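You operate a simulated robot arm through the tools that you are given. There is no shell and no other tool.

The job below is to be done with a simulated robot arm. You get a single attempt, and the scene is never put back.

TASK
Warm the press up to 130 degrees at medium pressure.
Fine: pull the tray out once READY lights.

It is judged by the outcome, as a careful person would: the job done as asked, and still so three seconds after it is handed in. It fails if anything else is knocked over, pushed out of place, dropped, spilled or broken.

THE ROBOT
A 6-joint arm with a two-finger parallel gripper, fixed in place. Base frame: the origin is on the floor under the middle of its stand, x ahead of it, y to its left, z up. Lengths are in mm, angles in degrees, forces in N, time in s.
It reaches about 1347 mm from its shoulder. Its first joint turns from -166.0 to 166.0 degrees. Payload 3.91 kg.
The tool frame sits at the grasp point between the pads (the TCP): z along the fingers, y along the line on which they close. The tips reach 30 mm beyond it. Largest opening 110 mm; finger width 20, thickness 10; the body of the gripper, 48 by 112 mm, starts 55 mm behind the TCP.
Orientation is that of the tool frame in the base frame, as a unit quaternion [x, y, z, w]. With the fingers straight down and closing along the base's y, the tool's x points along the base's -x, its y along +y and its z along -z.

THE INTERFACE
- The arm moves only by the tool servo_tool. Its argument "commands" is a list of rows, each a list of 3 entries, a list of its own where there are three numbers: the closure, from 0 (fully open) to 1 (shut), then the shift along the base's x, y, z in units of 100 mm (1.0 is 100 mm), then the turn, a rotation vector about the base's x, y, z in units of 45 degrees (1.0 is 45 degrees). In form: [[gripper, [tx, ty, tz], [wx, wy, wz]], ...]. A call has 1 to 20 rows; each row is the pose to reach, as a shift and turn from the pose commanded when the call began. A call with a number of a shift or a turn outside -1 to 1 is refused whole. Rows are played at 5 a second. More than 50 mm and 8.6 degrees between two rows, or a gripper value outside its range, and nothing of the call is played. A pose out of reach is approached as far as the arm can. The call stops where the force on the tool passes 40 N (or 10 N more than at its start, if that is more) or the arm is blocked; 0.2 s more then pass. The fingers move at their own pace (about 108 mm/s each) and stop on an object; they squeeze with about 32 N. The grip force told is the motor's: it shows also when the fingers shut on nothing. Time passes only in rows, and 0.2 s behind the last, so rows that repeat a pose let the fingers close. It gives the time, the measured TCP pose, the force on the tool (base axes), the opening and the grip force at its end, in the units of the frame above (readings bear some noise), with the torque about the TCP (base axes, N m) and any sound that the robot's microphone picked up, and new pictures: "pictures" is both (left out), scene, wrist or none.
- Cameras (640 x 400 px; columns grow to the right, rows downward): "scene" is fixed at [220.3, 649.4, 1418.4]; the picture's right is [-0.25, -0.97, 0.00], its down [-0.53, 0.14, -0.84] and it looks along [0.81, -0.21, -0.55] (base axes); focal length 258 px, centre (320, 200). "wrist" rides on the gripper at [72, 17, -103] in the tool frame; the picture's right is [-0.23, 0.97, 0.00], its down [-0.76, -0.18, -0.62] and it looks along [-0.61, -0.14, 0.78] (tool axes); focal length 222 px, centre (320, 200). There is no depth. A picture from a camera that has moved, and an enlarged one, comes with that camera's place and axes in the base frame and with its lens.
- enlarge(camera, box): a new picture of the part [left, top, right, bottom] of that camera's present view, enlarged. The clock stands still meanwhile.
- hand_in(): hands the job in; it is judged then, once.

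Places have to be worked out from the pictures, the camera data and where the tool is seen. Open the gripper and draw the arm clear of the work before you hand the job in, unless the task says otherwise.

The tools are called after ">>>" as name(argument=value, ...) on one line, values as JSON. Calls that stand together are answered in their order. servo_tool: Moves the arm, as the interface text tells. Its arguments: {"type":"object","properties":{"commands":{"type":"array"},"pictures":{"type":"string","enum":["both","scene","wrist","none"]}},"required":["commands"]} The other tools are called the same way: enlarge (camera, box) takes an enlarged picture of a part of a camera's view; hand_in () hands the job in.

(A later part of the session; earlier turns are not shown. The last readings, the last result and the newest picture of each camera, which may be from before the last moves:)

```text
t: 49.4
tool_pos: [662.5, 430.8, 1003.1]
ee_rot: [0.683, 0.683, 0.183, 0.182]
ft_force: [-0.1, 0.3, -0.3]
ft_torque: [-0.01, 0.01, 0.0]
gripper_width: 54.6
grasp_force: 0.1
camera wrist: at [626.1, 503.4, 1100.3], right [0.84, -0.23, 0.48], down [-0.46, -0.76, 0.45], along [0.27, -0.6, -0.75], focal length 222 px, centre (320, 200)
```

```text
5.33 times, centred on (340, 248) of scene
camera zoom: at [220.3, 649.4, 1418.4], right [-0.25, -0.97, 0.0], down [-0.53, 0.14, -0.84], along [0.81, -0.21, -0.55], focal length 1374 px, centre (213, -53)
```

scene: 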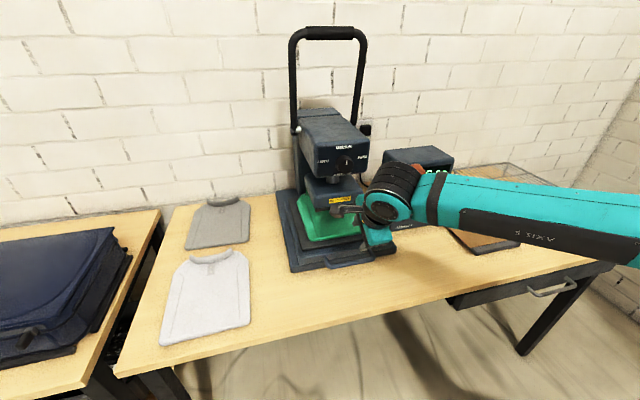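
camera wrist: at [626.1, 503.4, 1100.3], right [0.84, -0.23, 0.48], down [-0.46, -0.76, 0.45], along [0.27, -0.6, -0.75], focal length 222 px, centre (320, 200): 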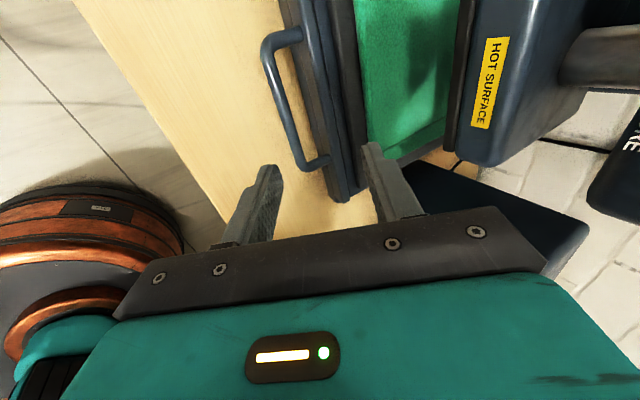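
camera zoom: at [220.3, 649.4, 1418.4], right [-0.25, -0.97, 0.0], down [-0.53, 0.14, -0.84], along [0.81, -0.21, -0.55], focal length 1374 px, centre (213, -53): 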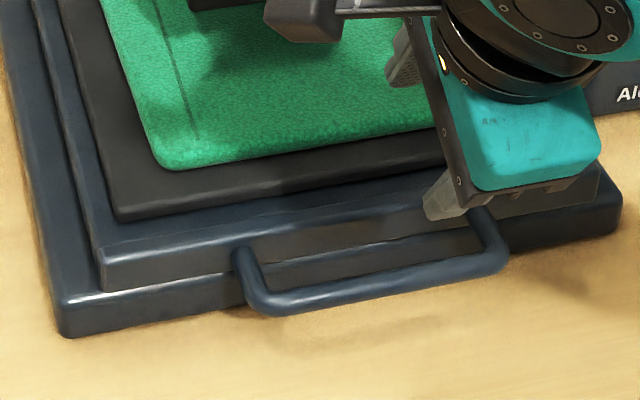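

Re-solving with both wrist views and the corrected scene tilt, the bar is at x≈711, z≈841, with about 27 mm free behind it. I pitch to 75°, narrow the fingers to 36 mm, and come to a pre-grasp pose about 70 mm above it.

>>> servo_tool(commands=[[0.67, [0.08, 0, -0.12], [0, 0.08, 0]], [0.67, [0.16, 0, -0.24], [0, 0.16, 0]], [0.67, [0.24, 0, -0.36], [0, 0.24, 0]], [0.67, [0.32, 0, -0.48], [0, 0.333, 0]], [0.67, [0.375, 0, -0.6], [0, 0.333, 0]], [0.67, [0.375, 0, -0.73], [0, 0.333, 0]]])

>>> enlarge(camera="wrist", box=[230, 60, 430, 220])

>>> enlarge(camera="scene", box=[375, 140, 471, 230])

```text
t: 50.8
tool_pos: [689.8, 437.6, 930.3]
ee_rot: [0.7, 0.694, 0.094, 0.138]
ft_force: [0.0, 0.2, 0.3]
ft_torque: [0.02, 0.03, 0.0]
gripper_width: 36.0
grasp_force: 0.0
out of reach, approached as far as the arm can: row 3, 4, 5, 6
camera wrist: at [673.5, 517.6, 1028.0], right [0.92, -0.23, 0.33], down [-0.38, -0.72, 0.58], along [0.11, -0.66, -0.75], focal length 222 px, centre (320, 200)
```

scene: 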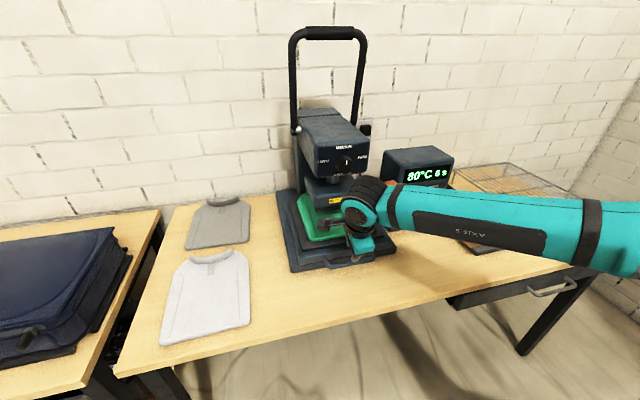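
wrist: 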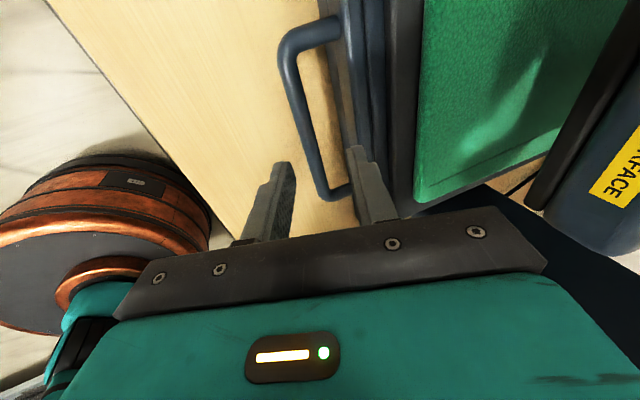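

```text
2.50 times, centred on (330, 140) of wrist
camera zoom: at [673.5, 517.6, 1028.0], right [0.92, -0.23, 0.33], down [-0.38, -0.72, 0.58], along [0.11, -0.66, -0.75], focal length 555 px, centre (295, 350)
```

zoom: 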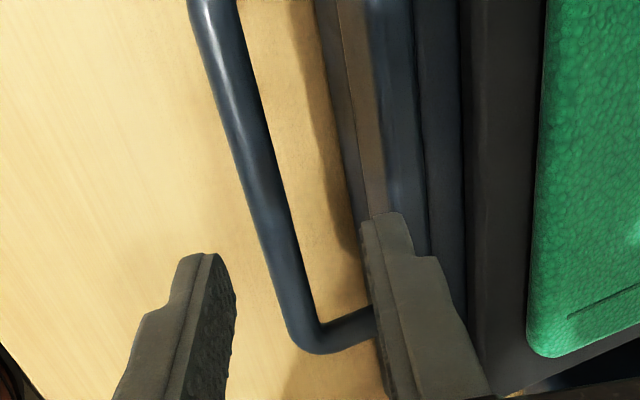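

```text
4.44 times, centred on (423, 185) of scene
camera zoom: at [220.3, 649.4, 1418.4], right [-0.25, -0.97, 0.0], down [-0.53, 0.14, -0.84], along [0.81, -0.21, -0.55], focal length 1145 px, centre (-138, 267)
```

zoom: 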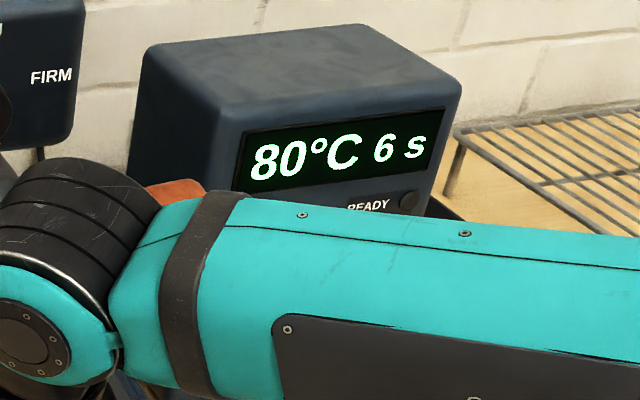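

READY is still dark at 80 °C, but the lamp is now in sight past the arm. The 75° pitch was just out of reach, so I return to 60° pitch and re-read the pose.

>>> servo_tool(commands=[[0.67, [0, 0, 0], [0, -0.11, 0]], [0.67, [0, 0, 0], [0, -0.22, 0]], [0.67, [0, 0, 0], [0, -0.333, 0]], [0.67, [0, 0, 0], [0, -0.333, 0]]])

>>> enlarge(camera="wrist", box=[230, 60, 430, 220])

>>> enlarge(camera="scene", box=[375, 140, 471, 230])

```text
t: 51.8
tool_pos: [689.5, 438.6, 930.7]
ee_rot: [0.682, 0.67, 0.184, 0.227]
ft_force: [0.4, 0.2, -0.4]
ft_torque: [0.02, 0.02, 0.01]
gripper_width: 36.4
grasp_force: 0.1
camera wrist: at [648.2, 517.3, 1020.6], right [0.8, -0.23, 0.55], down [-0.52, -0.72, 0.46], along [0.3, -0.66, -0.69], focal length 222 px, centre (320, 200)
```

scene: 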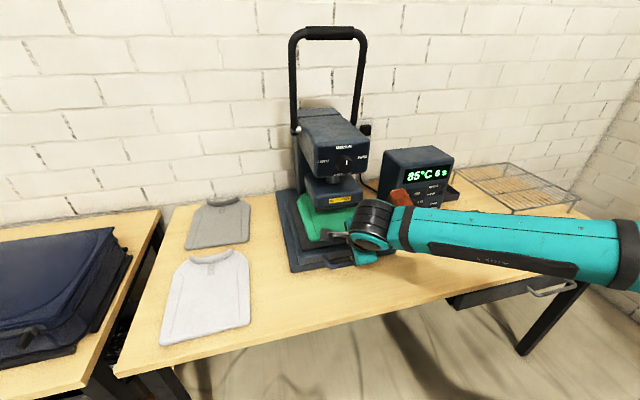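
wrist: 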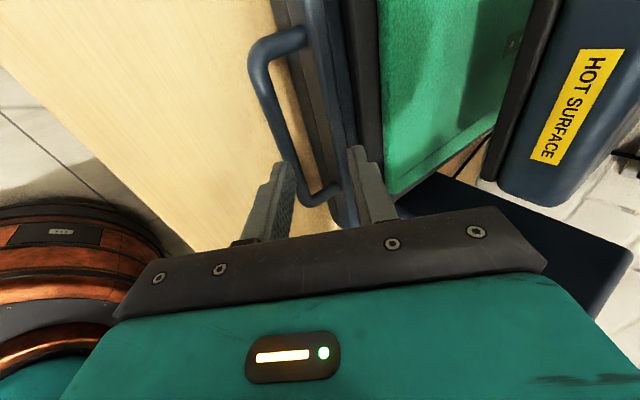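

```text
2.50 times, centred on (330, 140) of wrist
camera zoom: at [648.2, 517.3, 1020.6], right [0.8, -0.23, 0.55], down [-0.52, -0.72, 0.46], along [0.3, -0.66, -0.69], focal length 555 px, centre (295, 350)
```

zoom: 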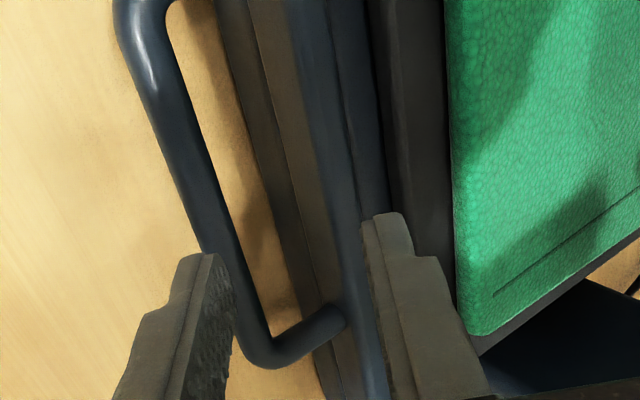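

```text
4.44 times, centred on (423, 185) of scene
camera zoom: at [220.3, 649.4, 1418.4], right [-0.25, -0.97, 0.0], down [-0.53, 0.14, -0.84], along [0.81, -0.21, -0.55], focal length 1145 px, centre (-138, 267)
```

zoom: 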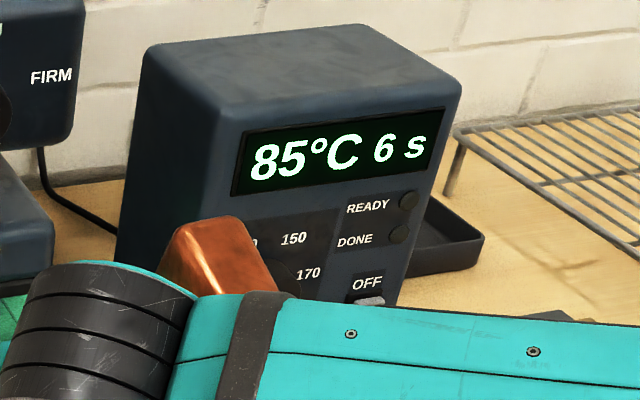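

READY is fully visible now (85 °C, unlit). This pose has the bar 78 mm ahead and about 31 mm to the tool's -y side; I shift to line up, correct the small tilt, and stop with the tips about 15 mm short of the bar.

>>> servo_tool(commands=[[0.67, [-0.03, -0.02, -0.1], [0.02, 0, 0.013]], [0.67, [-0.05, -0.04, -0.2], [0.04, 0, 0.026]], [0.67, [-0.077, -0.07, -0.3], [0.0677, 0, 0.0438]], [0.67, [-0.077, -0.07, -0.4], [0.0677, 0, 0.0438]], [0.67, [-0.077, -0.07, -0.45], [0.0677, 0, 0.0438]], [0.67, [-0.077, -0.07, -0.45], [0.0677, 0, 0.0438]]])

>>> enlarge(camera="wrist", box=[230, 60, 430, 220])

>>> enlarge(camera="scene", box=[375, 140, 471, 230])

```text
t: 53.2
tool_pos: [683.0, 428.7, 886.6]
ee_rot: [0.676, 0.677, 0.205, 0.206]
ft_force: [0.1, 0.4, -0.2]
ft_torque: [0.0, -0.01, -0.02]
gripper_width: 36.3
grasp_force: 0.0
camera wrist: at [638.6, 501.8, 981.0], right [0.81, -0.23, 0.54], down [-0.49, -0.76, 0.42], along [0.32, -0.61, -0.73], focal length 222 px, centre (320, 200)
```

scene: 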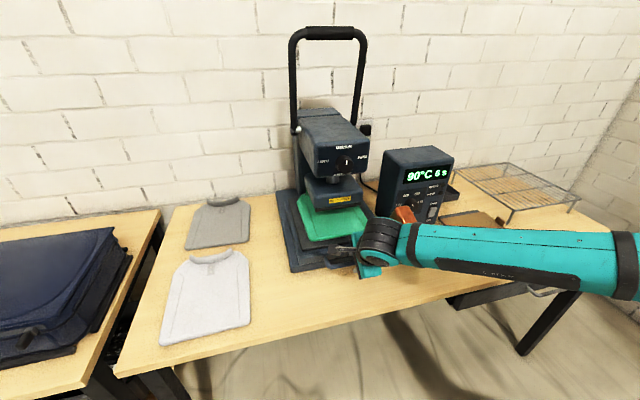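
wrist: 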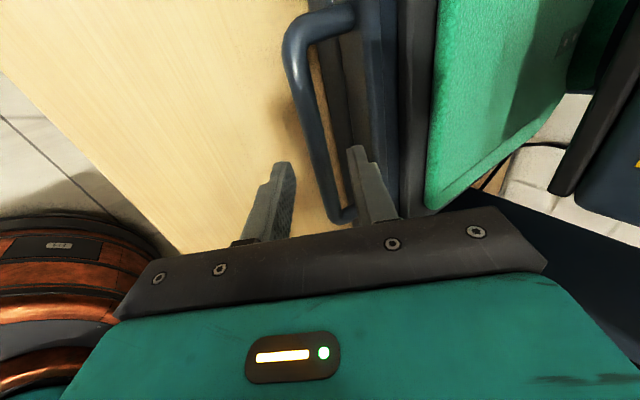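

```text
2.50 times, centred on (330, 140) of wrist
camera zoom: at [638.6, 501.8, 981.0], right [0.81, -0.23, 0.54], down [-0.49, -0.76, 0.42], along [0.32, -0.61, -0.73], focal length 555 px, centre (295, 350)
```

zoom: 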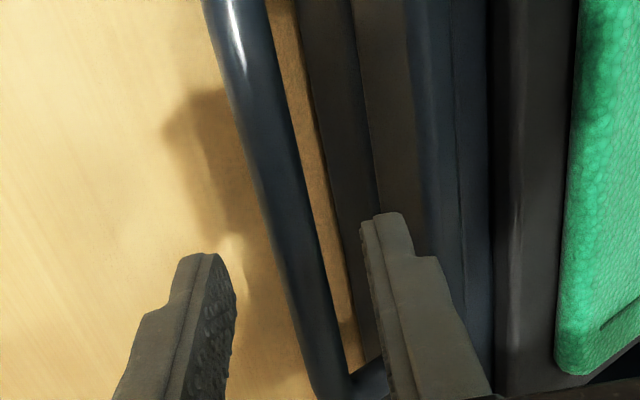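

```text
4.44 times, centred on (423, 185) of scene
camera zoom: at [220.3, 649.4, 1418.4], right [-0.25, -0.97, 0.0], down [-0.53, 0.14, -0.84], along [0.81, -0.21, -0.55], focal length 1145 px, centre (-138, 267)
```

zoom: 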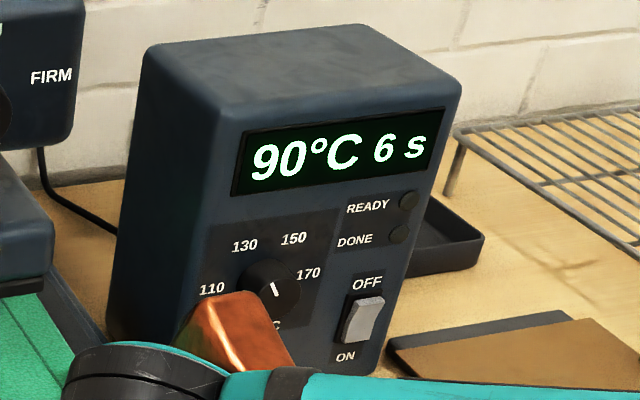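

90 °C. The bar is within 2 mm of the tool axis, about 45 mm ahead, and there are about 15 mm behind it for the rear finger. I advance 26 mm along the tool so that the bar lies between the pads, without closing yet.

>>> servo_tool(commands=[[0.67, [0.0, 0.01, -0.02], [0, 0, 0]], [0.67, [0.03, 0.01, -0.06], [0, 0, 0]], [0.67, [0.055, 0.01, -0.1], [0, 0, 0]], [0.67, [0.08, 0.01, -0.14], [0, 0, 0]], [0.67, [0.105, 0.01, -0.18], [0, 0, 0]], [0.67, [0.13, 0.01, -0.225], [0, 0, 0]], [0.67, [0.13, 0.01, -0.225], [0, 0, 0]]])

>>> enlarge(camera="wrist", box=[230, 60, 430, 220])

>>> enlarge(camera="scene", box=[375, 140, 471, 230])

>>> enlarge(camera="scene", box=[290, 215, 420, 296])

```text
t: 54.8
tool_pos: [695.0, 430.6, 863.6]
ee_rot: [0.676, 0.677, 0.205, 0.207]
ft_force: [-0.1, -0.9, -0.7]
ft_torque: [-0.03, -0.01, -0.02]
gripper_width: 36.3
grasp_force: 0.1
camera wrist: at [651.9, 503.4, 957.8], right [0.81, -0.23, 0.54], down [-0.49, -0.76, 0.42], along [0.32, -0.61, -0.73], focal length 222 px, centre (320, 200)
```

scene: 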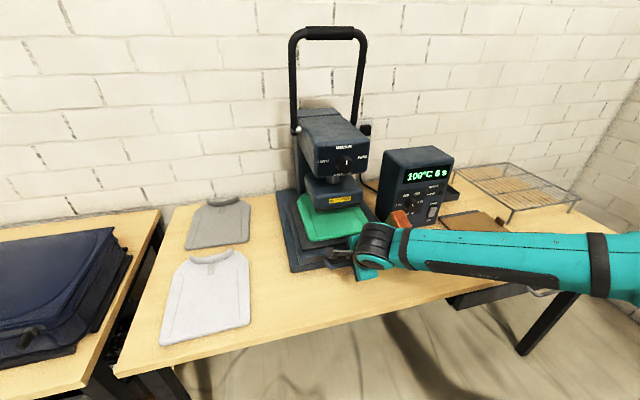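
wrist: 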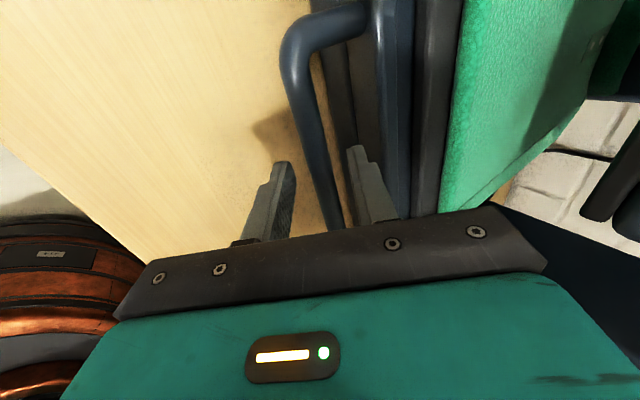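

```text
2.50 times, centred on (330, 140) of wrist
camera zoom: at [651.9, 503.4, 957.8], right [0.81, -0.23, 0.54], down [-0.49, -0.76, 0.42], along [0.32, -0.61, -0.73], focal length 555 px, centre (295, 350)
```

zoom: 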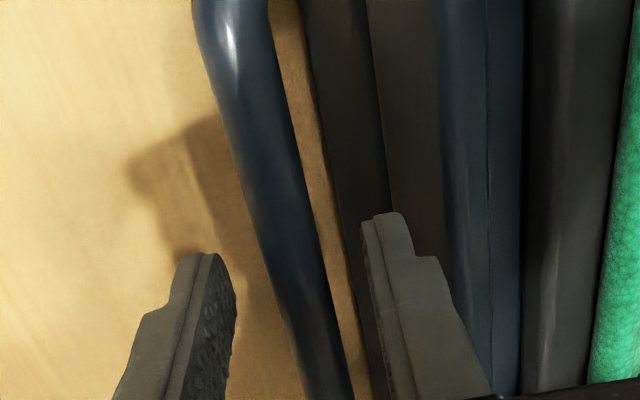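

```text
4.44 times, centred on (423, 185) of scene
camera zoom: at [220.3, 649.4, 1418.4], right [-0.25, -0.97, 0.0], down [-0.53, 0.14, -0.84], along [0.81, -0.21, -0.55], focal length 1145 px, centre (-138, 267)
```

zoom: 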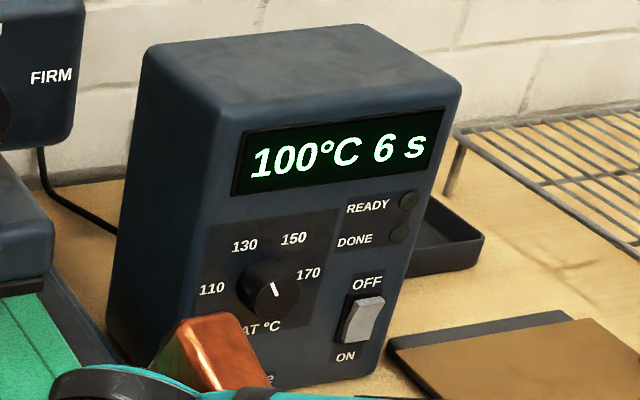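

```text
4.92 times, centred on (355, 256) of scene
camera zoom: at [220.3, 649.4, 1418.4], right [-0.25, -0.97, 0.0], down [-0.53, 0.14, -0.84], along [0.81, -0.21, -0.55], focal length 1268 px, centre (148, -73)
```

zoom: 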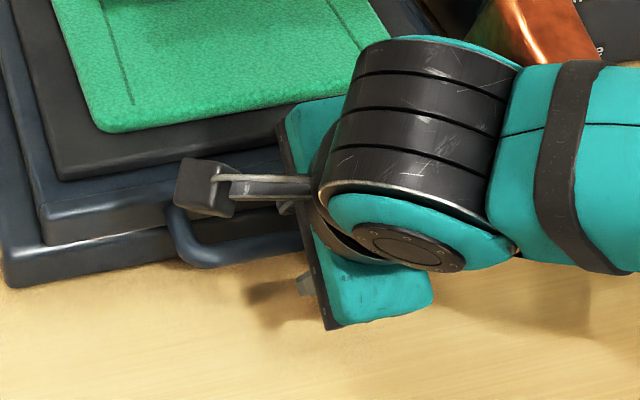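

100 °C. The bar lies between the pads, centred. I hold still and wait for READY.

>>> servo_tool(commands=[[0.67, [0, 0, 0], [0, 0, 0]], [0.67, [0, 0, 0], [0, 0, 0]], [0.67, [0, 0, 0], [0, 0, 0]], [0.67, [0, 0, 0], [0, 0, 0]], [0.67, [0, 0, 0], [0, 0, 0]], [0.67, [0, 0, 0], [0, 0, 0]], [0.67, [0, 0, 0], [0, 0, 0]], [0.67, [0, 0, 0], [0, 0, 0]], [0.67, [0, 0, 0], [0, 0, 0]], [0.67, [0, 0, 0], [0, 0, 0]], [0.67, [0, 0, 0], [0, 0, 0]], [0.67, [0, 0, 0], [0, 0, 0]], [0.67, [0, 0, 0], [0, 0, 0]], [0.67, [0, 0, 0], [0, 0, 0]], [0.67, [0, 0, 0], [0, 0, 0]], [0.67, [0, 0, 0], [0, 0, 0]], [0.67, [0, 0, 0], [0, 0, 0]], [0.67, [0, 0, 0], [0, 0, 0]], [0.67, [0, 0, 0], [0, 0, 0]], [0.67, [0, 0, 0], [0, 0, 0]]], pictures="none")

>>> enlarge(camera="scene", box=[375, 140, 471, 230])

```text
t: 59.0
tool_pos: [695.1, 430.7, 864.6]
ee_rot: [0.677, 0.677, 0.204, 0.206]
ft_force: [0.1, 0.5, 0.0]
ft_torque: [-0.02, 0.01, 0.01]
gripper_width: 36.3
grasp_force: 0.0
```

```text
4.44 times, centred on (423, 185) of scene
camera zoom: at [220.3, 649.4, 1418.4], right [-0.25, -0.97, 0.0], down [-0.53, 0.14, -0.84], along [0.81, -0.21, -0.55], focal length 1145 px, centre (-138, 267)
```

zoom: 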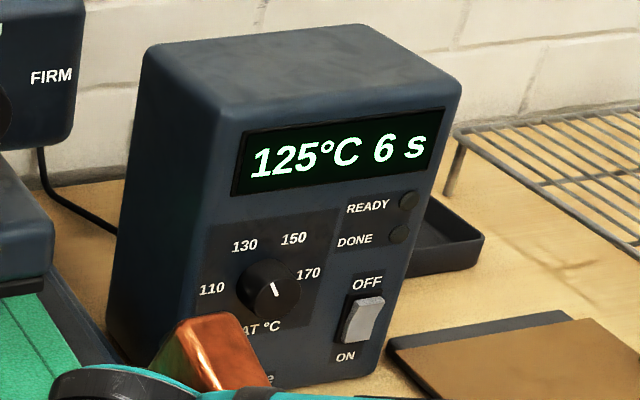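

125 °C and READY still dark. I wait a little longer.

>>> servo_tool(commands=[[0.67, [0, 0, 0], [0, 0, 0]], [0.67, [0, 0, 0], [0, 0, 0]], [0.67, [0, 0, 0], [0, 0, 0]], [0.67, [0, 0, 0], [0, 0, 0]], [0.67, [0, 0, 0], [0, 0, 0]], [0.67, [0, 0, 0], [0, 0, 0]], [0.67, [0, 0, 0], [0, 0, 0]], [0.67, [0, 0, 0], [0, 0, 0]]], pictures="none")

>>> enlarge(camera="scene", box=[375, 140, 471, 230])

```text
t: 60.8
tool_pos: [695.2, 430.7, 863.0]
ee_rot: [0.676, 0.677, 0.205, 0.206]
ft_force: [-0.1, 0.1, 0.5]
ft_torque: [-0.01, 0.01, 0.03]
gripper_width: 36.1
grasp_force: 0.0
```

```text
4.44 times, centred on (423, 185) of scene
camera zoom: at [220.3, 649.4, 1418.4], right [-0.25, -0.97, 0.0], down [-0.53, 0.14, -0.84], along [0.81, -0.21, -0.55], focal length 1145 px, centre (-138, 267)
```

zoom: 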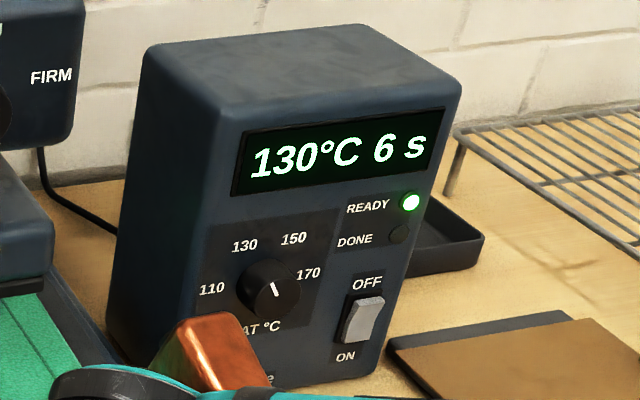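

The display reads 130 °C and READY is lit green. I close the fingers on the handle bar.

>>> servo_tool(commands=[[0.8, [0, 0, 0], [0, 0, 0]], [1, [0, 0, 0], [0, 0, 0]], [1, [0, 0, 0], [0, 0, 0]], [1, [0, 0, 0], [0, 0, 0]]], pictures="wrist")

>>> enlarge(camera="wrist", box=[230, 60, 430, 220])

```text
t: 61.8
tool_pos: [695.1, 431.0, 865.2]
ee_rot: [0.676, 0.676, 0.206, 0.206]
ft_force: [6.4, 1.8, 16.2]
ft_torque: [-0.24, -0.22, 0.48]
gripper_width: 13.7
grasp_force: 44.7
camera wrist: at [651.7, 503.4, 959.0], right [0.81, -0.23, 0.54], down [-0.49, -0.76, 0.42], along [0.32, -0.61, -0.73], focal length 222 px, centre (320, 200)
```

wrist: 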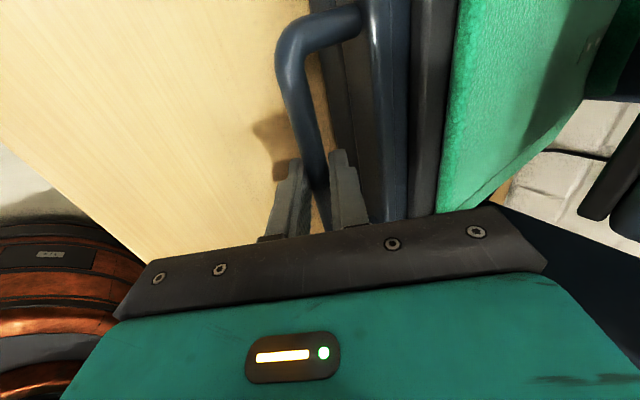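

```text
2.50 times, centred on (330, 140) of wrist
camera zoom: at [651.7, 503.4, 959.0], right [0.81, -0.23, 0.54], down [-0.49, -0.76, 0.42], along [0.32, -0.61, -0.73], focal length 555 px, centre (295, 350)
```

zoom: 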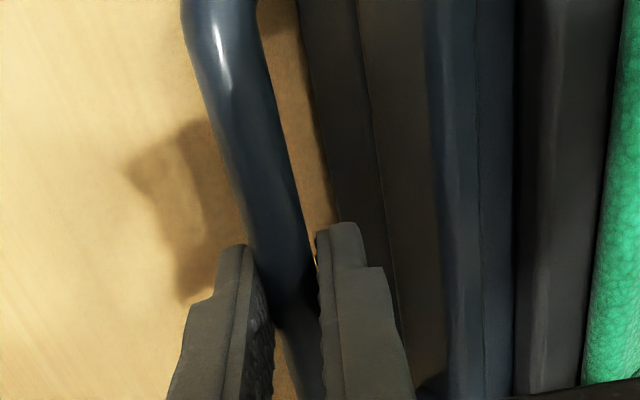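

The bar is gripped (13.7 mm). I relieve about 1 mm in z and pull gently straight in -x.

>>> servo_tool(commands=[[1, [0.004, 0, 0.01], [0, 0, 0]], [1, [-0.03, 0, 0.01], [0, 0, 0]], [1, [-0.07, 0, 0.01], [0, 0, 0]], [1, [-0.12, 0, 0.01], [0, 0, 0]], [1, [-0.17, 0, 0.01], [0, 0, 0]], [1, [-0.22, 0, 0.01], [0, 0, 0]], [1, [-0.28, 0, 0.01], [0, 0, 0]], [1, [-0.34, 0, 0.01], [0, 0, 0]], [1, [-0.4, 0, 0.01], [0, 0, 0]]])

```text
t: 63.8
tool_pos: [654.5, 430.7, 865.0]
ee_rot: [0.677, 0.677, 0.204, 0.206]
ft_force: [-1.3, -6.6, 8.3]
ft_torque: [-0.85, -0.07, 0.05]
gripper_width: 13.6
grasp_force: 44.7
camera wrist: at [610.6, 503.5, 959.0], right [0.81, -0.23, 0.54], down [-0.49, -0.76, 0.42], along [0.32, -0.61, -0.73], focal length 222 px, centre (320, 200)
```

scene: 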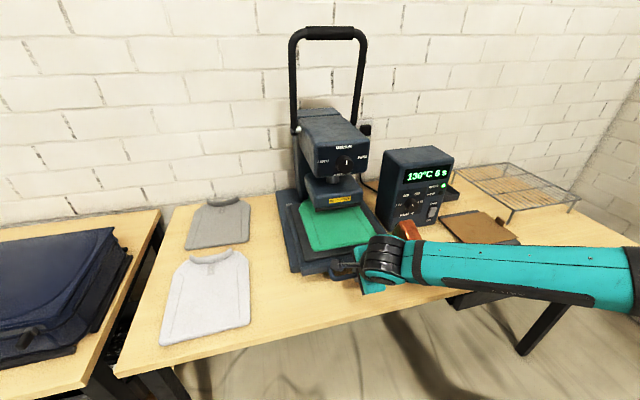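
wrist: 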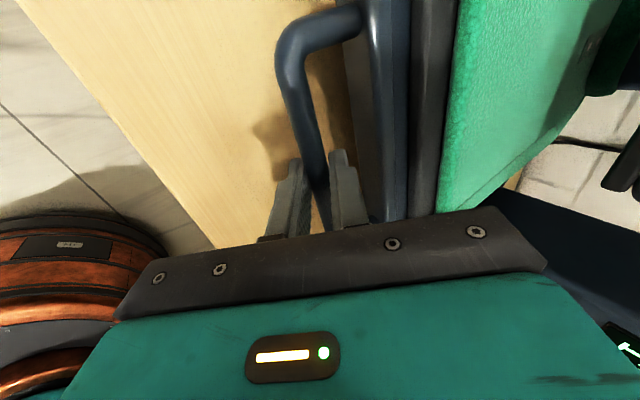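

The tray slides with the handle, with low force, and the base stays put. I keep pulling.

>>> servo_tool(commands=[[1, [-0.08, 0, 0], [0, 0, 0]], [1, [-0.16, 0, 0], [0, 0, 0]], [1, [-0.24, 0, 0], [0, 0, 0]], [1, [-0.32, 0, 0], [0, 0, 0]], [1, [-0.4, 0, 0], [0, 0, 0]], [1, [-0.48, 0, 0], [0, 0, 0]], [1, [-0.56, 0, 0], [0, 0, 0]], [1, [-0.64, 0, 0], [0, 0, 0]], [1, [-0.72, 0, 0], [0, 0, 0]], [1, [-0.8, 0, 0], [0, 0, 0]]])

>>> enlarge(camera="scene", box=[260, 150, 420, 290])

```text
t: 66.0
tool_pos: [573.8, 431.1, 864.8]
ee_rot: [0.676, 0.677, 0.204, 0.206]
ft_force: [-0.4, -6.2, 5.5]
ft_torque: [-0.66, 0.03, 0.24]
gripper_width: 13.9
grasp_force: 44.5
camera wrist: at [530.2, 503.5, 959.0], right [0.81, -0.23, 0.54], down [-0.49, -0.76, 0.42], along [0.32, -0.61, -0.73], focal length 222 px, centre (320, 200)
```

scene: 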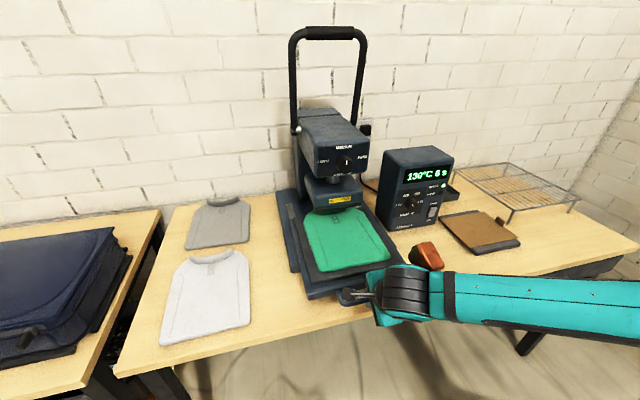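
wrist: 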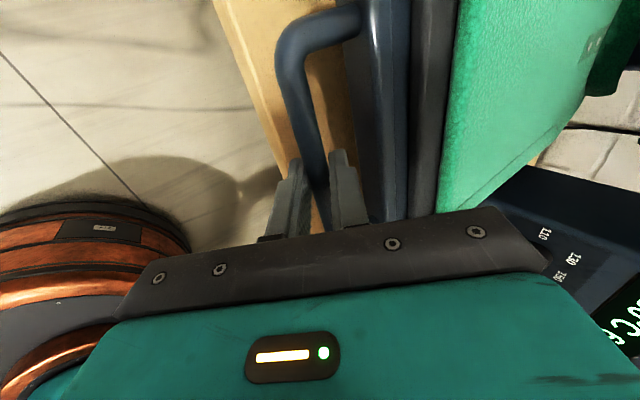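

```text
2.86 times, centred on (340, 220) of scene
camera zoom: at [220.3, 649.4, 1418.4], right [-0.25, -0.97, 0.0], down [-0.53, 0.14, -0.84], along [0.81, -0.21, -0.55], focal length 736 px, centre (263, 143)
```

zoom: 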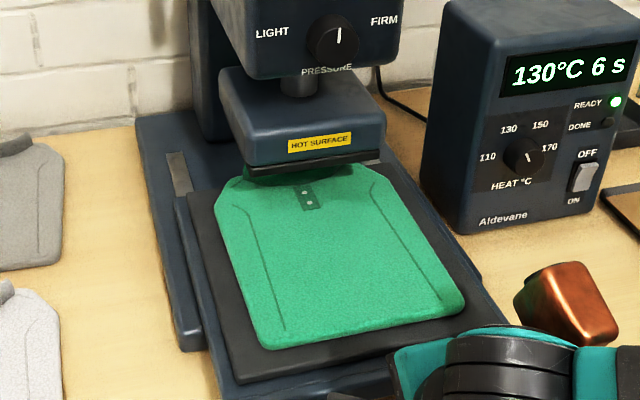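

About 120 mm out, still with almost no pulling force, and the shirt is riding along. I continue carefully toward the end of travel.

>>> servo_tool(commands=[[1, [-0.05, 0, 0], [0, 0, 0]], [1, [-0.1, 0, 0], [0, 0, 0]], [1, [-0.15, 0, 0], [0, 0, 0]], [1, [-0.2, 0, 0], [0, 0, 0]], [1, [-0.25, 0, 0], [0, 0, 0]], [1, [-0.3, 0, 0], [0, 0, 0]], [1, [-0.35, 0, 0], [0, 0, 0]], [1, [-0.4, 0, 0], [0, 0, 0]]])

>>> enlarge(camera="scene", box=[260, 150, 420, 290])

```text
t: 67.8
tool_pos: [535.2, 430.8, 864.2]
ee_rot: [0.677, 0.676, 0.205, 0.206]
ft_force: [1.0, -3.9, 3.9]
ft_torque: [-1.18, -0.06, -0.13]
gripper_width: 13.5
grasp_force: 44.6
camera wrist: at [491.1, 503.6, 958.9], right [0.81, -0.23, 0.54], down [-0.5, -0.76, 0.42], along [0.32, -0.61, -0.73], focal length 222 px, centre (320, 200)
```

scene: 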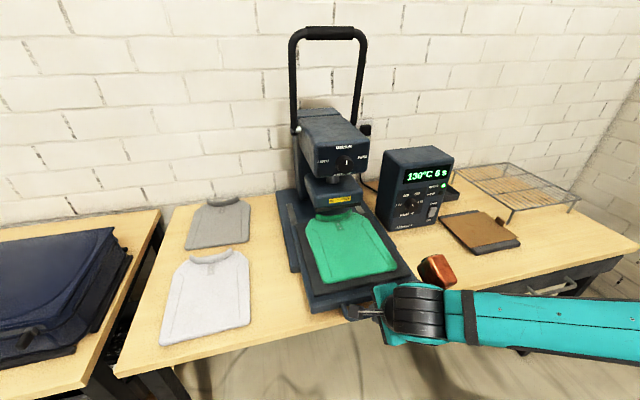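
wrist: 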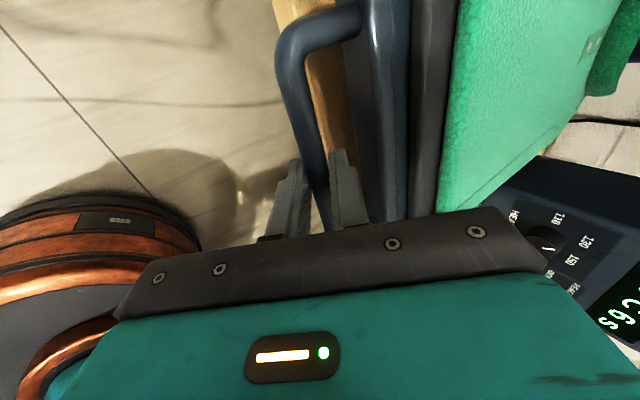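

```text
2.86 times, centred on (340, 220) of scene
camera zoom: at [220.3, 649.4, 1418.4], right [-0.25, -0.97, 0.0], down [-0.53, 0.14, -0.84], along [0.81, -0.21, -0.55], focal length 736 px, centre (263, 143)
```

zoom: 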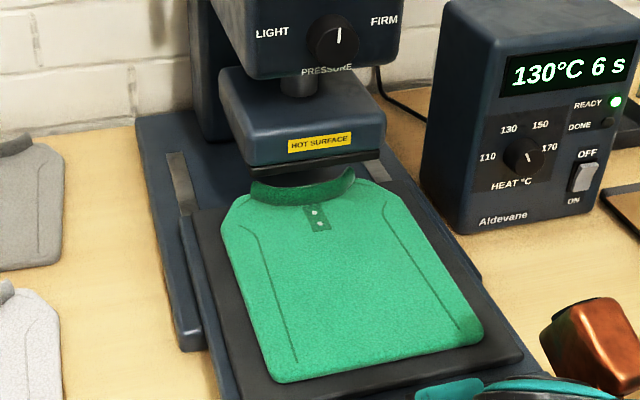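

About 160 mm out; the shirt is fully clear of the platen, and slide rails show behind the tray. I feel for the end of travel in small steps, watching the force.

>>> servo_tool(commands=[[1, [-0.03, 0, 0], [0, 0, 0]], [1, [-0.06, 0, 0], [0, 0, 0]], [1, [-0.09, 0, 0], [0, 0, 0]], [1, [-0.12, 0, 0], [0, 0, 0]], [1, [-0.15, 0, 0], [0, 0, 0]], [1, [-0.18, 0, 0], [0, 0, 0]], [1, [-0.21, 0, 0], [0, 0, 0]], [1, [-0.24, 0, 0], [0, 0, 0]], [1, [-0.27, 0, 0], [0, 0, 0]], [1, [-0.3, 0, 0], [0, 0, 0]]])

>>> enlarge(camera="scene", box=[260, 150, 420, 300])

```text
t: 70.0
tool_pos: [503.7, 429.9, 865.4]
ee_rot: [0.676, 0.677, 0.205, 0.206]
ft_force: [1.3, -18.7, 8.1]
ft_torque: [-1.1, -0.11, -0.13]
gripper_width: 13.9
grasp_force: 44.7
camera wrist: at [460.0, 503.4, 959.0], right [0.81, -0.23, 0.54], down [-0.49, -0.76, 0.42], along [0.32, -0.61, -0.73], focal length 222 px, centre (320, 200)
```

scene: 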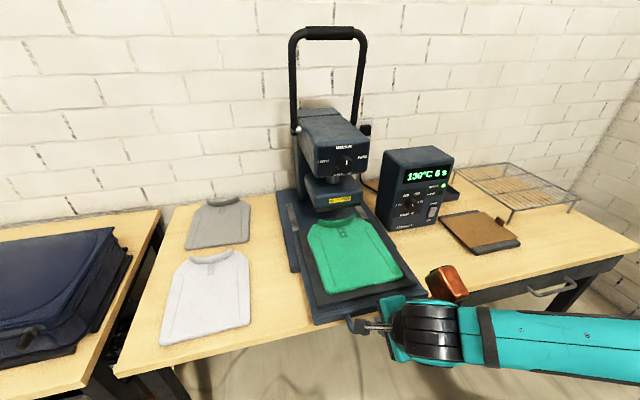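
wrist: 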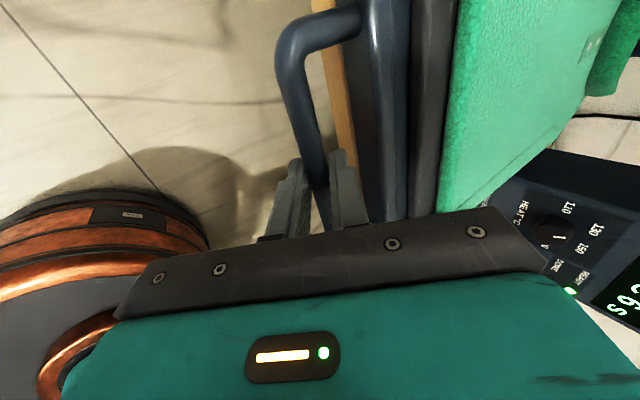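

```text
2.67 times, centred on (340, 225) of scene
camera zoom: at [220.3, 649.4, 1418.4], right [-0.25, -0.97, 0.0], down [-0.53, 0.14, -0.84], along [0.81, -0.21, -0.55], focal length 687 px, centre (267, 133)
```

zoom: 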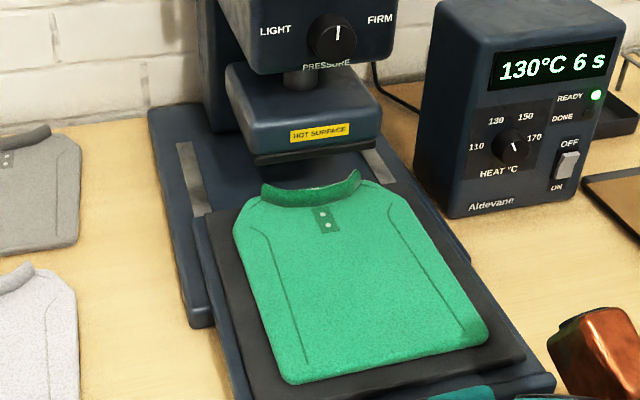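

The lateral reaction (-19 N in y) shows that the tray is rigidly guided by its rails, so it cannot drop off. I ease 1 mm in -y and go on to find the stop.

>>> servo_tool(commands=[[1, [0, -0.01, 0], [0, 0, 0]], [1, [-0.03, -0.01, 0], [0, 0, 0]], [1, [-0.06, -0.01, 0], [0, 0, 0]], [1, [-0.09, -0.01, 0], [0, 0, 0]], [1, [-0.12, -0.01, 0], [0, 0, 0]], [1, [-0.15, -0.01, 0], [0, 0, 0]], [1, [-0.18, -0.01, 0], [0, 0, 0]], [1, [-0.21, -0.01, 0], [0, 0, 0]], [1, [-0.24, -0.01, 0], [0, 0, 0]], [1, [-0.27, -0.01, 0], [0, 0, 0]], [1, [-0.3, -0.01, 0], [0, 0, 0]]])

>>> enlarge(camera="scene", box=[260, 150, 420, 310])

```text
t: 72.4
tool_pos: [475.8, 430.2, 863.7]
ee_rot: [0.676, 0.677, 0.205, 0.206]
ft_force: [2.1, 7.9, 1.5]
ft_torque: [-0.72, -0.03, 0.05]
gripper_width: 13.7
grasp_force: 45.1
camera wrist: at [432.3, 503.5, 958.9], right [0.81, -0.23, 0.54], down [-0.49, -0.76, 0.42], along [0.32, -0.61, -0.73], focal length 222 px, centre (320, 200)
```

scene: 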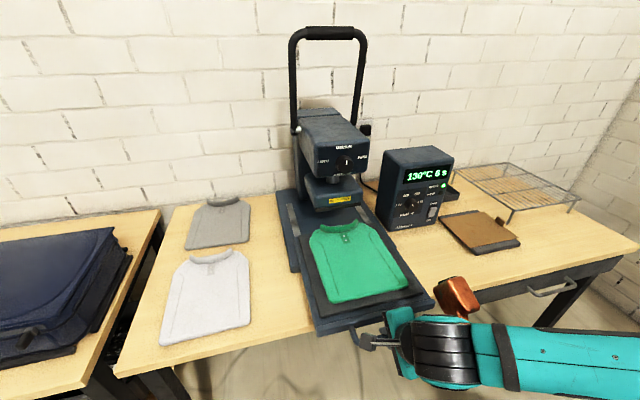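
wrist: 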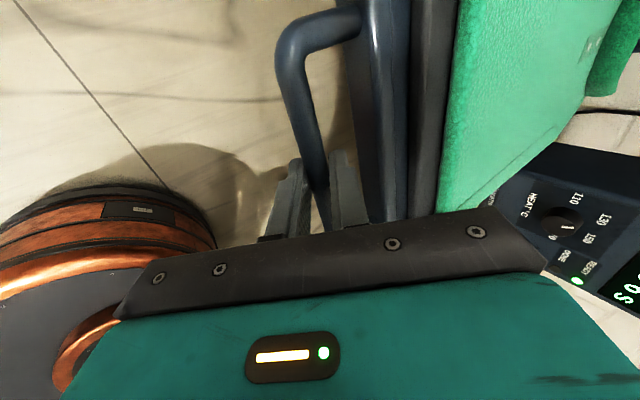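

```text
2.50 times, centred on (340, 230) of scene
camera zoom: at [220.3, 649.4, 1418.4], right [-0.25, -0.97, 0.0], down [-0.53, 0.14, -0.84], along [0.81, -0.21, -0.55], focal length 644 px, centre (270, 125)
```

zoom: 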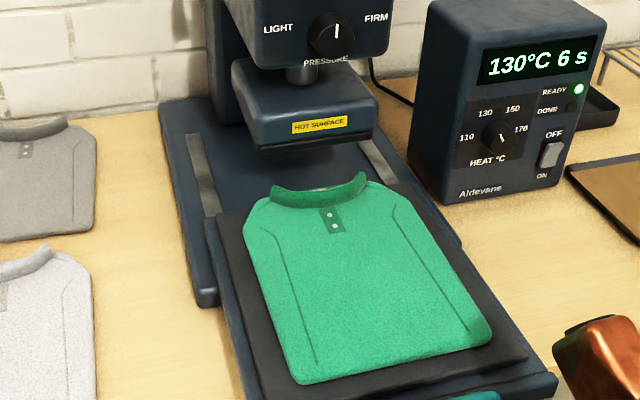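

The tray is about 219 mm out with no stop felt yet, and overhangs. Before going on or letting go, I test whether it is held by its slide: press down 2 mm at the handle and read the reaction.

>>> servo_tool(commands=[[1, [0, 0, -0.01], [0, 0, 0]], [1, [0, 0, -0.02], [0, 0, 0]], [1, [0, 0, -0.02], [0, 0, 0]]], pictures="wrist")

```text
t: 73.2
tool_pos: [475.1, 430.2, 865.2]
ee_rot: [0.677, 0.676, 0.206, 0.205]
ft_force: [1.6, 5.9, 34.6]
ft_torque: [-0.87, -0.4, 0.07]
gripper_width: 13.7
grasp_force: 45.3
camera wrist: at [430.8, 503.2, 958.9], right [0.81, -0.23, 0.54], down [-0.5, -0.76, 0.42], along [0.32, -0.61, -0.73], focal length 222 px, centre (320, 200)
```

wrist: 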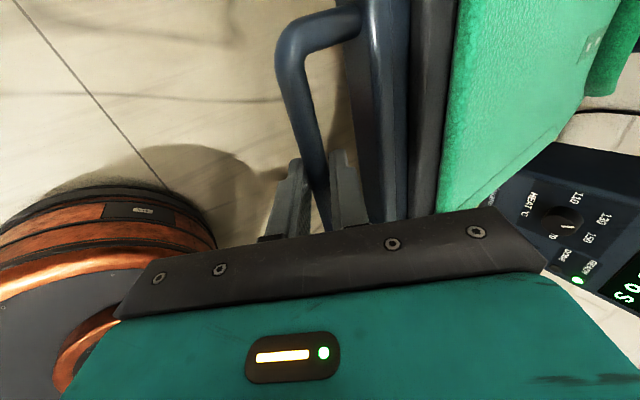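

A rigid reaction (+35 N): the tray is held firmly by its slide and will not tip. I undo the 2 mm and continue to the stop.

>>> servo_tool(commands=[[1, [0, 0, 0.02], [0, 0, 0]], [1, [-0.02, 0, 0.02], [0, 0, 0]], [1, [-0.05, 0, 0.02], [0, 0, 0]], [1, [-0.08, 0, 0.02], [0, 0, 0]], [1, [-0.11, 0, 0.02], [0, 0, 0]], [1, [-0.14, 0, 0.02], [0, 0, 0]], [1, [-0.17, 0, 0.02], [0, 0, 0]], [1, [-0.2, 0, 0.02], [0, 0, 0]], [1, [-0.23, 0, 0.02], [0, 0, 0]], [1, [-0.26, 0, 0.02], [0, 0, 0]], [1, [-0.3, 0, 0.02], [0, 0, 0]]])

>>> enlarge(camera="scene", box=[260, 150, 420, 310])

```text
t: 75.6
tool_pos: [445.4, 430.6, 864.5]
ee_rot: [0.676, 0.677, 0.205, 0.207]
ft_force: [-0.4, 5.3, -11.7]
ft_torque: [-0.04, 0.09, 0.55]
gripper_width: 13.6
grasp_force: 45.2
camera wrist: at [401.5, 503.7, 958.7], right [0.81, -0.23, 0.54], down [-0.49, -0.76, 0.42], along [0.32, -0.61, -0.73], focal length 222 px, centre (320, 200)
```

scene: 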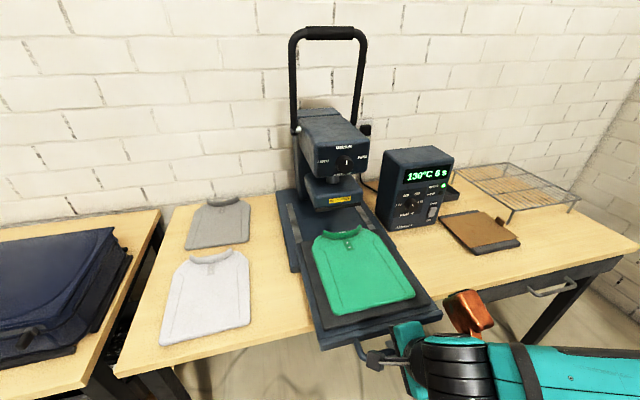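
wrist: 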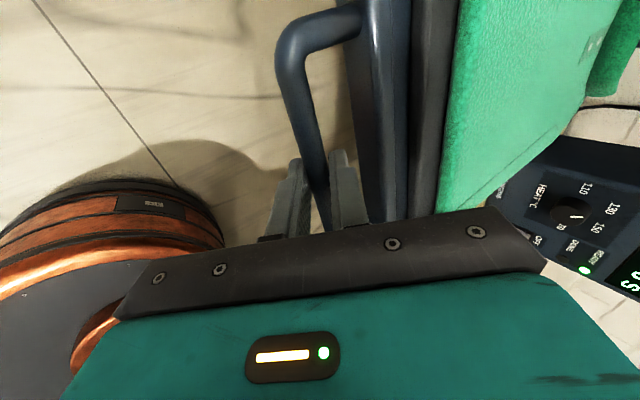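

```text
2.50 times, centred on (340, 230) of scene
camera zoom: at [220.3, 649.4, 1418.4], right [-0.25, -0.97, 0.0], down [-0.53, 0.14, -0.84], along [0.81, -0.21, -0.55], focal length 644 px, centre (270, 125)
```

zoom: 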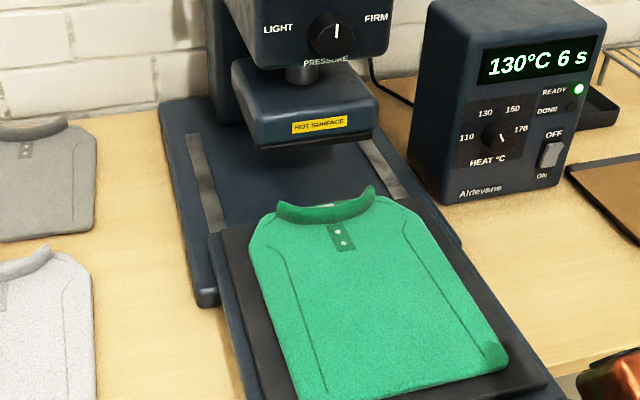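

Now 250 mm out, READY still lit, knobs unchanged. I pull on gently a further 30 mm looking for the end stop.

>>> servo_tool(commands=[[1, [0, 0, -0.006], [0, 0, 0]], [1, [-0.03, 0, -0.006], [0, 0, 0]], [1, [-0.06, 0, -0.006], [0, 0, 0]], [1, [-0.09, 0, -0.006], [0, 0, 0]], [1, [-0.12, 0, -0.006], [0, 0, 0]], [1, [-0.15, 0, -0.006], [0, 0, 0]], [1, [-0.18, 0, -0.006], [0, 0, 0]], [1, [-0.21, 0, -0.006], [0, 0, 0]], [1, [-0.24, 0, -0.006], [0, 0, 0]], [1, [-0.27, 0, -0.006], [0, 0, 0]], [1, [-0.3, 0, -0.006], [0, 0, 0]]])

>>> enlarge(camera="scene", box=[260, 180, 440, 360])

```text
t: 78.0
tool_pos: [415.6, 430.4, 863.4]
ee_rot: [0.676, 0.677, 0.206, 0.206]
ft_force: [1.4, 21.2, 28.5]
ft_torque: [0.3, -0.31, 0.87]
gripper_width: 13.7
grasp_force: 45.0
camera wrist: at [371.3, 503.3, 958.7], right [0.81, -0.23, 0.54], down [-0.5, -0.76, 0.42], along [0.32, -0.61, -0.73], focal length 222 px, centre (320, 200)
```

scene: 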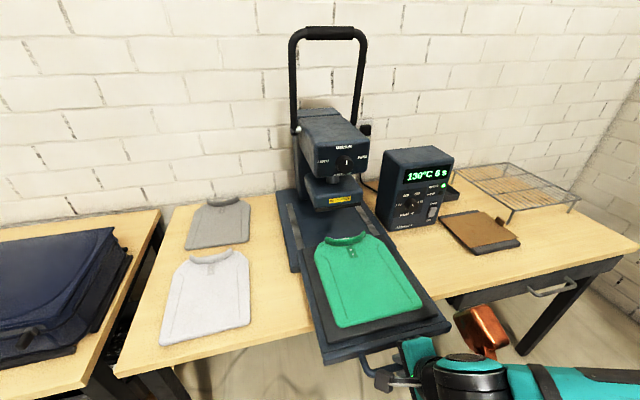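
wrist: 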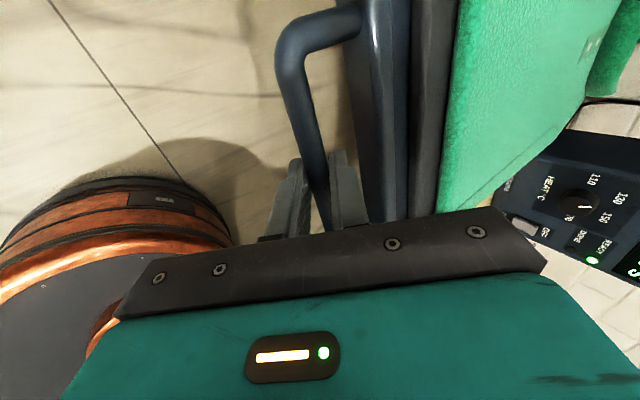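

```text
2.22 times, centred on (350, 270) of scene
camera zoom: at [220.3, 649.4, 1418.4], right [-0.25, -0.97, 0.0], down [-0.53, 0.14, -0.84], along [0.81, -0.21, -0.55], focal length 572 px, centre (253, 44)
```

zoom: 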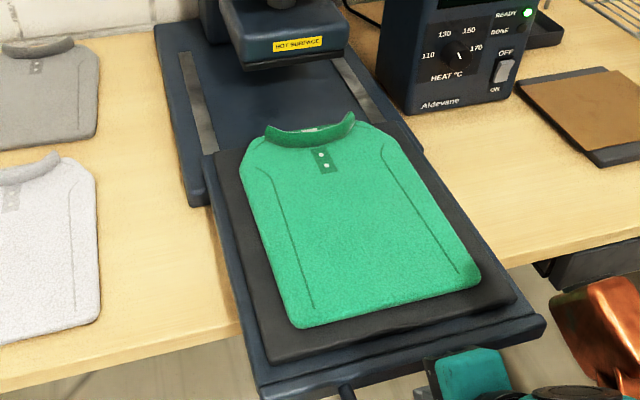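

The tray is about 280 mm out, with only some 30 mm still over the base; the handle pushes back firmly, so it is held by its slide. That is out enough. I relieve the side load and open the fingers.

>>> servo_tool(commands=[[1, [0, 0.008, 0.012], [0, 0, 0]], [1, [0, 0.008, 0.016], [0, 0, 0]], [0.85, [0, 0.008, 0.016], [0, 0, 0]], [0.67, [0, 0.008, 0.016], [0, 0, 0]], [0.67, [0, 0.008, 0.016], [0, 0, 0]]])

>>> enlarge(camera="wrist", box=[230, 60, 430, 220])

```text
t: 79.2
tool_pos: [414.2, 429.3, 864.9]
ee_rot: [0.676, 0.677, 0.205, 0.207]
ft_force: [0.0, 0.6, 0.3]
ft_torque: [-0.02, 0.0, -0.05]
gripper_width: 36.6
grasp_force: 0.1
camera wrist: at [371.2, 502.7, 959.6], right [0.81, -0.23, 0.54], down [-0.49, -0.76, 0.42], along [0.32, -0.61, -0.73], focal length 222 px, centre (320, 200)
```

scene: 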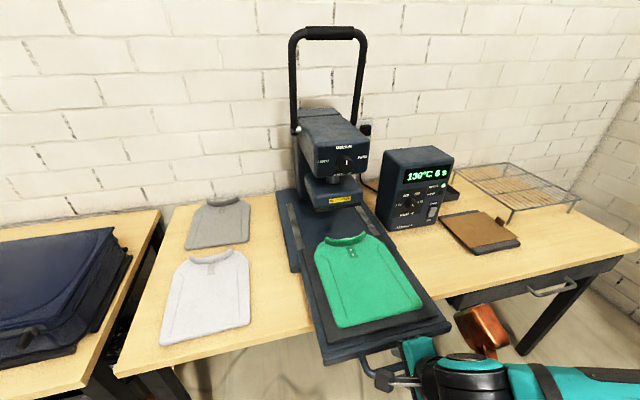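
wrist: 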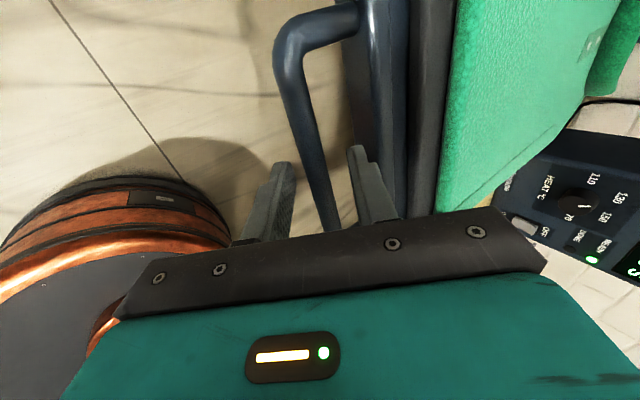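

```text
2.50 times, centred on (330, 140) of wrist
camera zoom: at [371.2, 502.7, 959.6], right [0.81, -0.23, 0.54], down [-0.49, -0.76, 0.42], along [0.32, -0.61, -0.73], focal length 555 px, centre (295, 350)
```

zoom: 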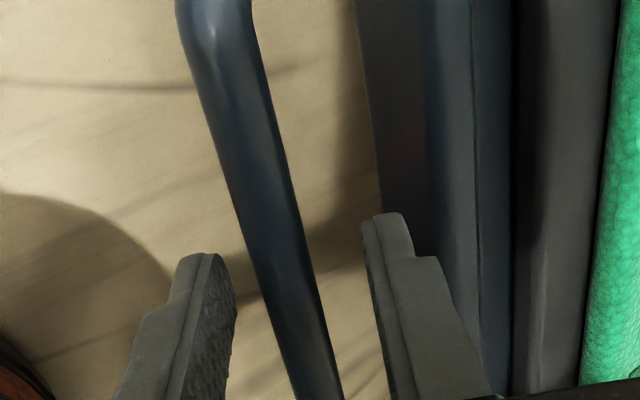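

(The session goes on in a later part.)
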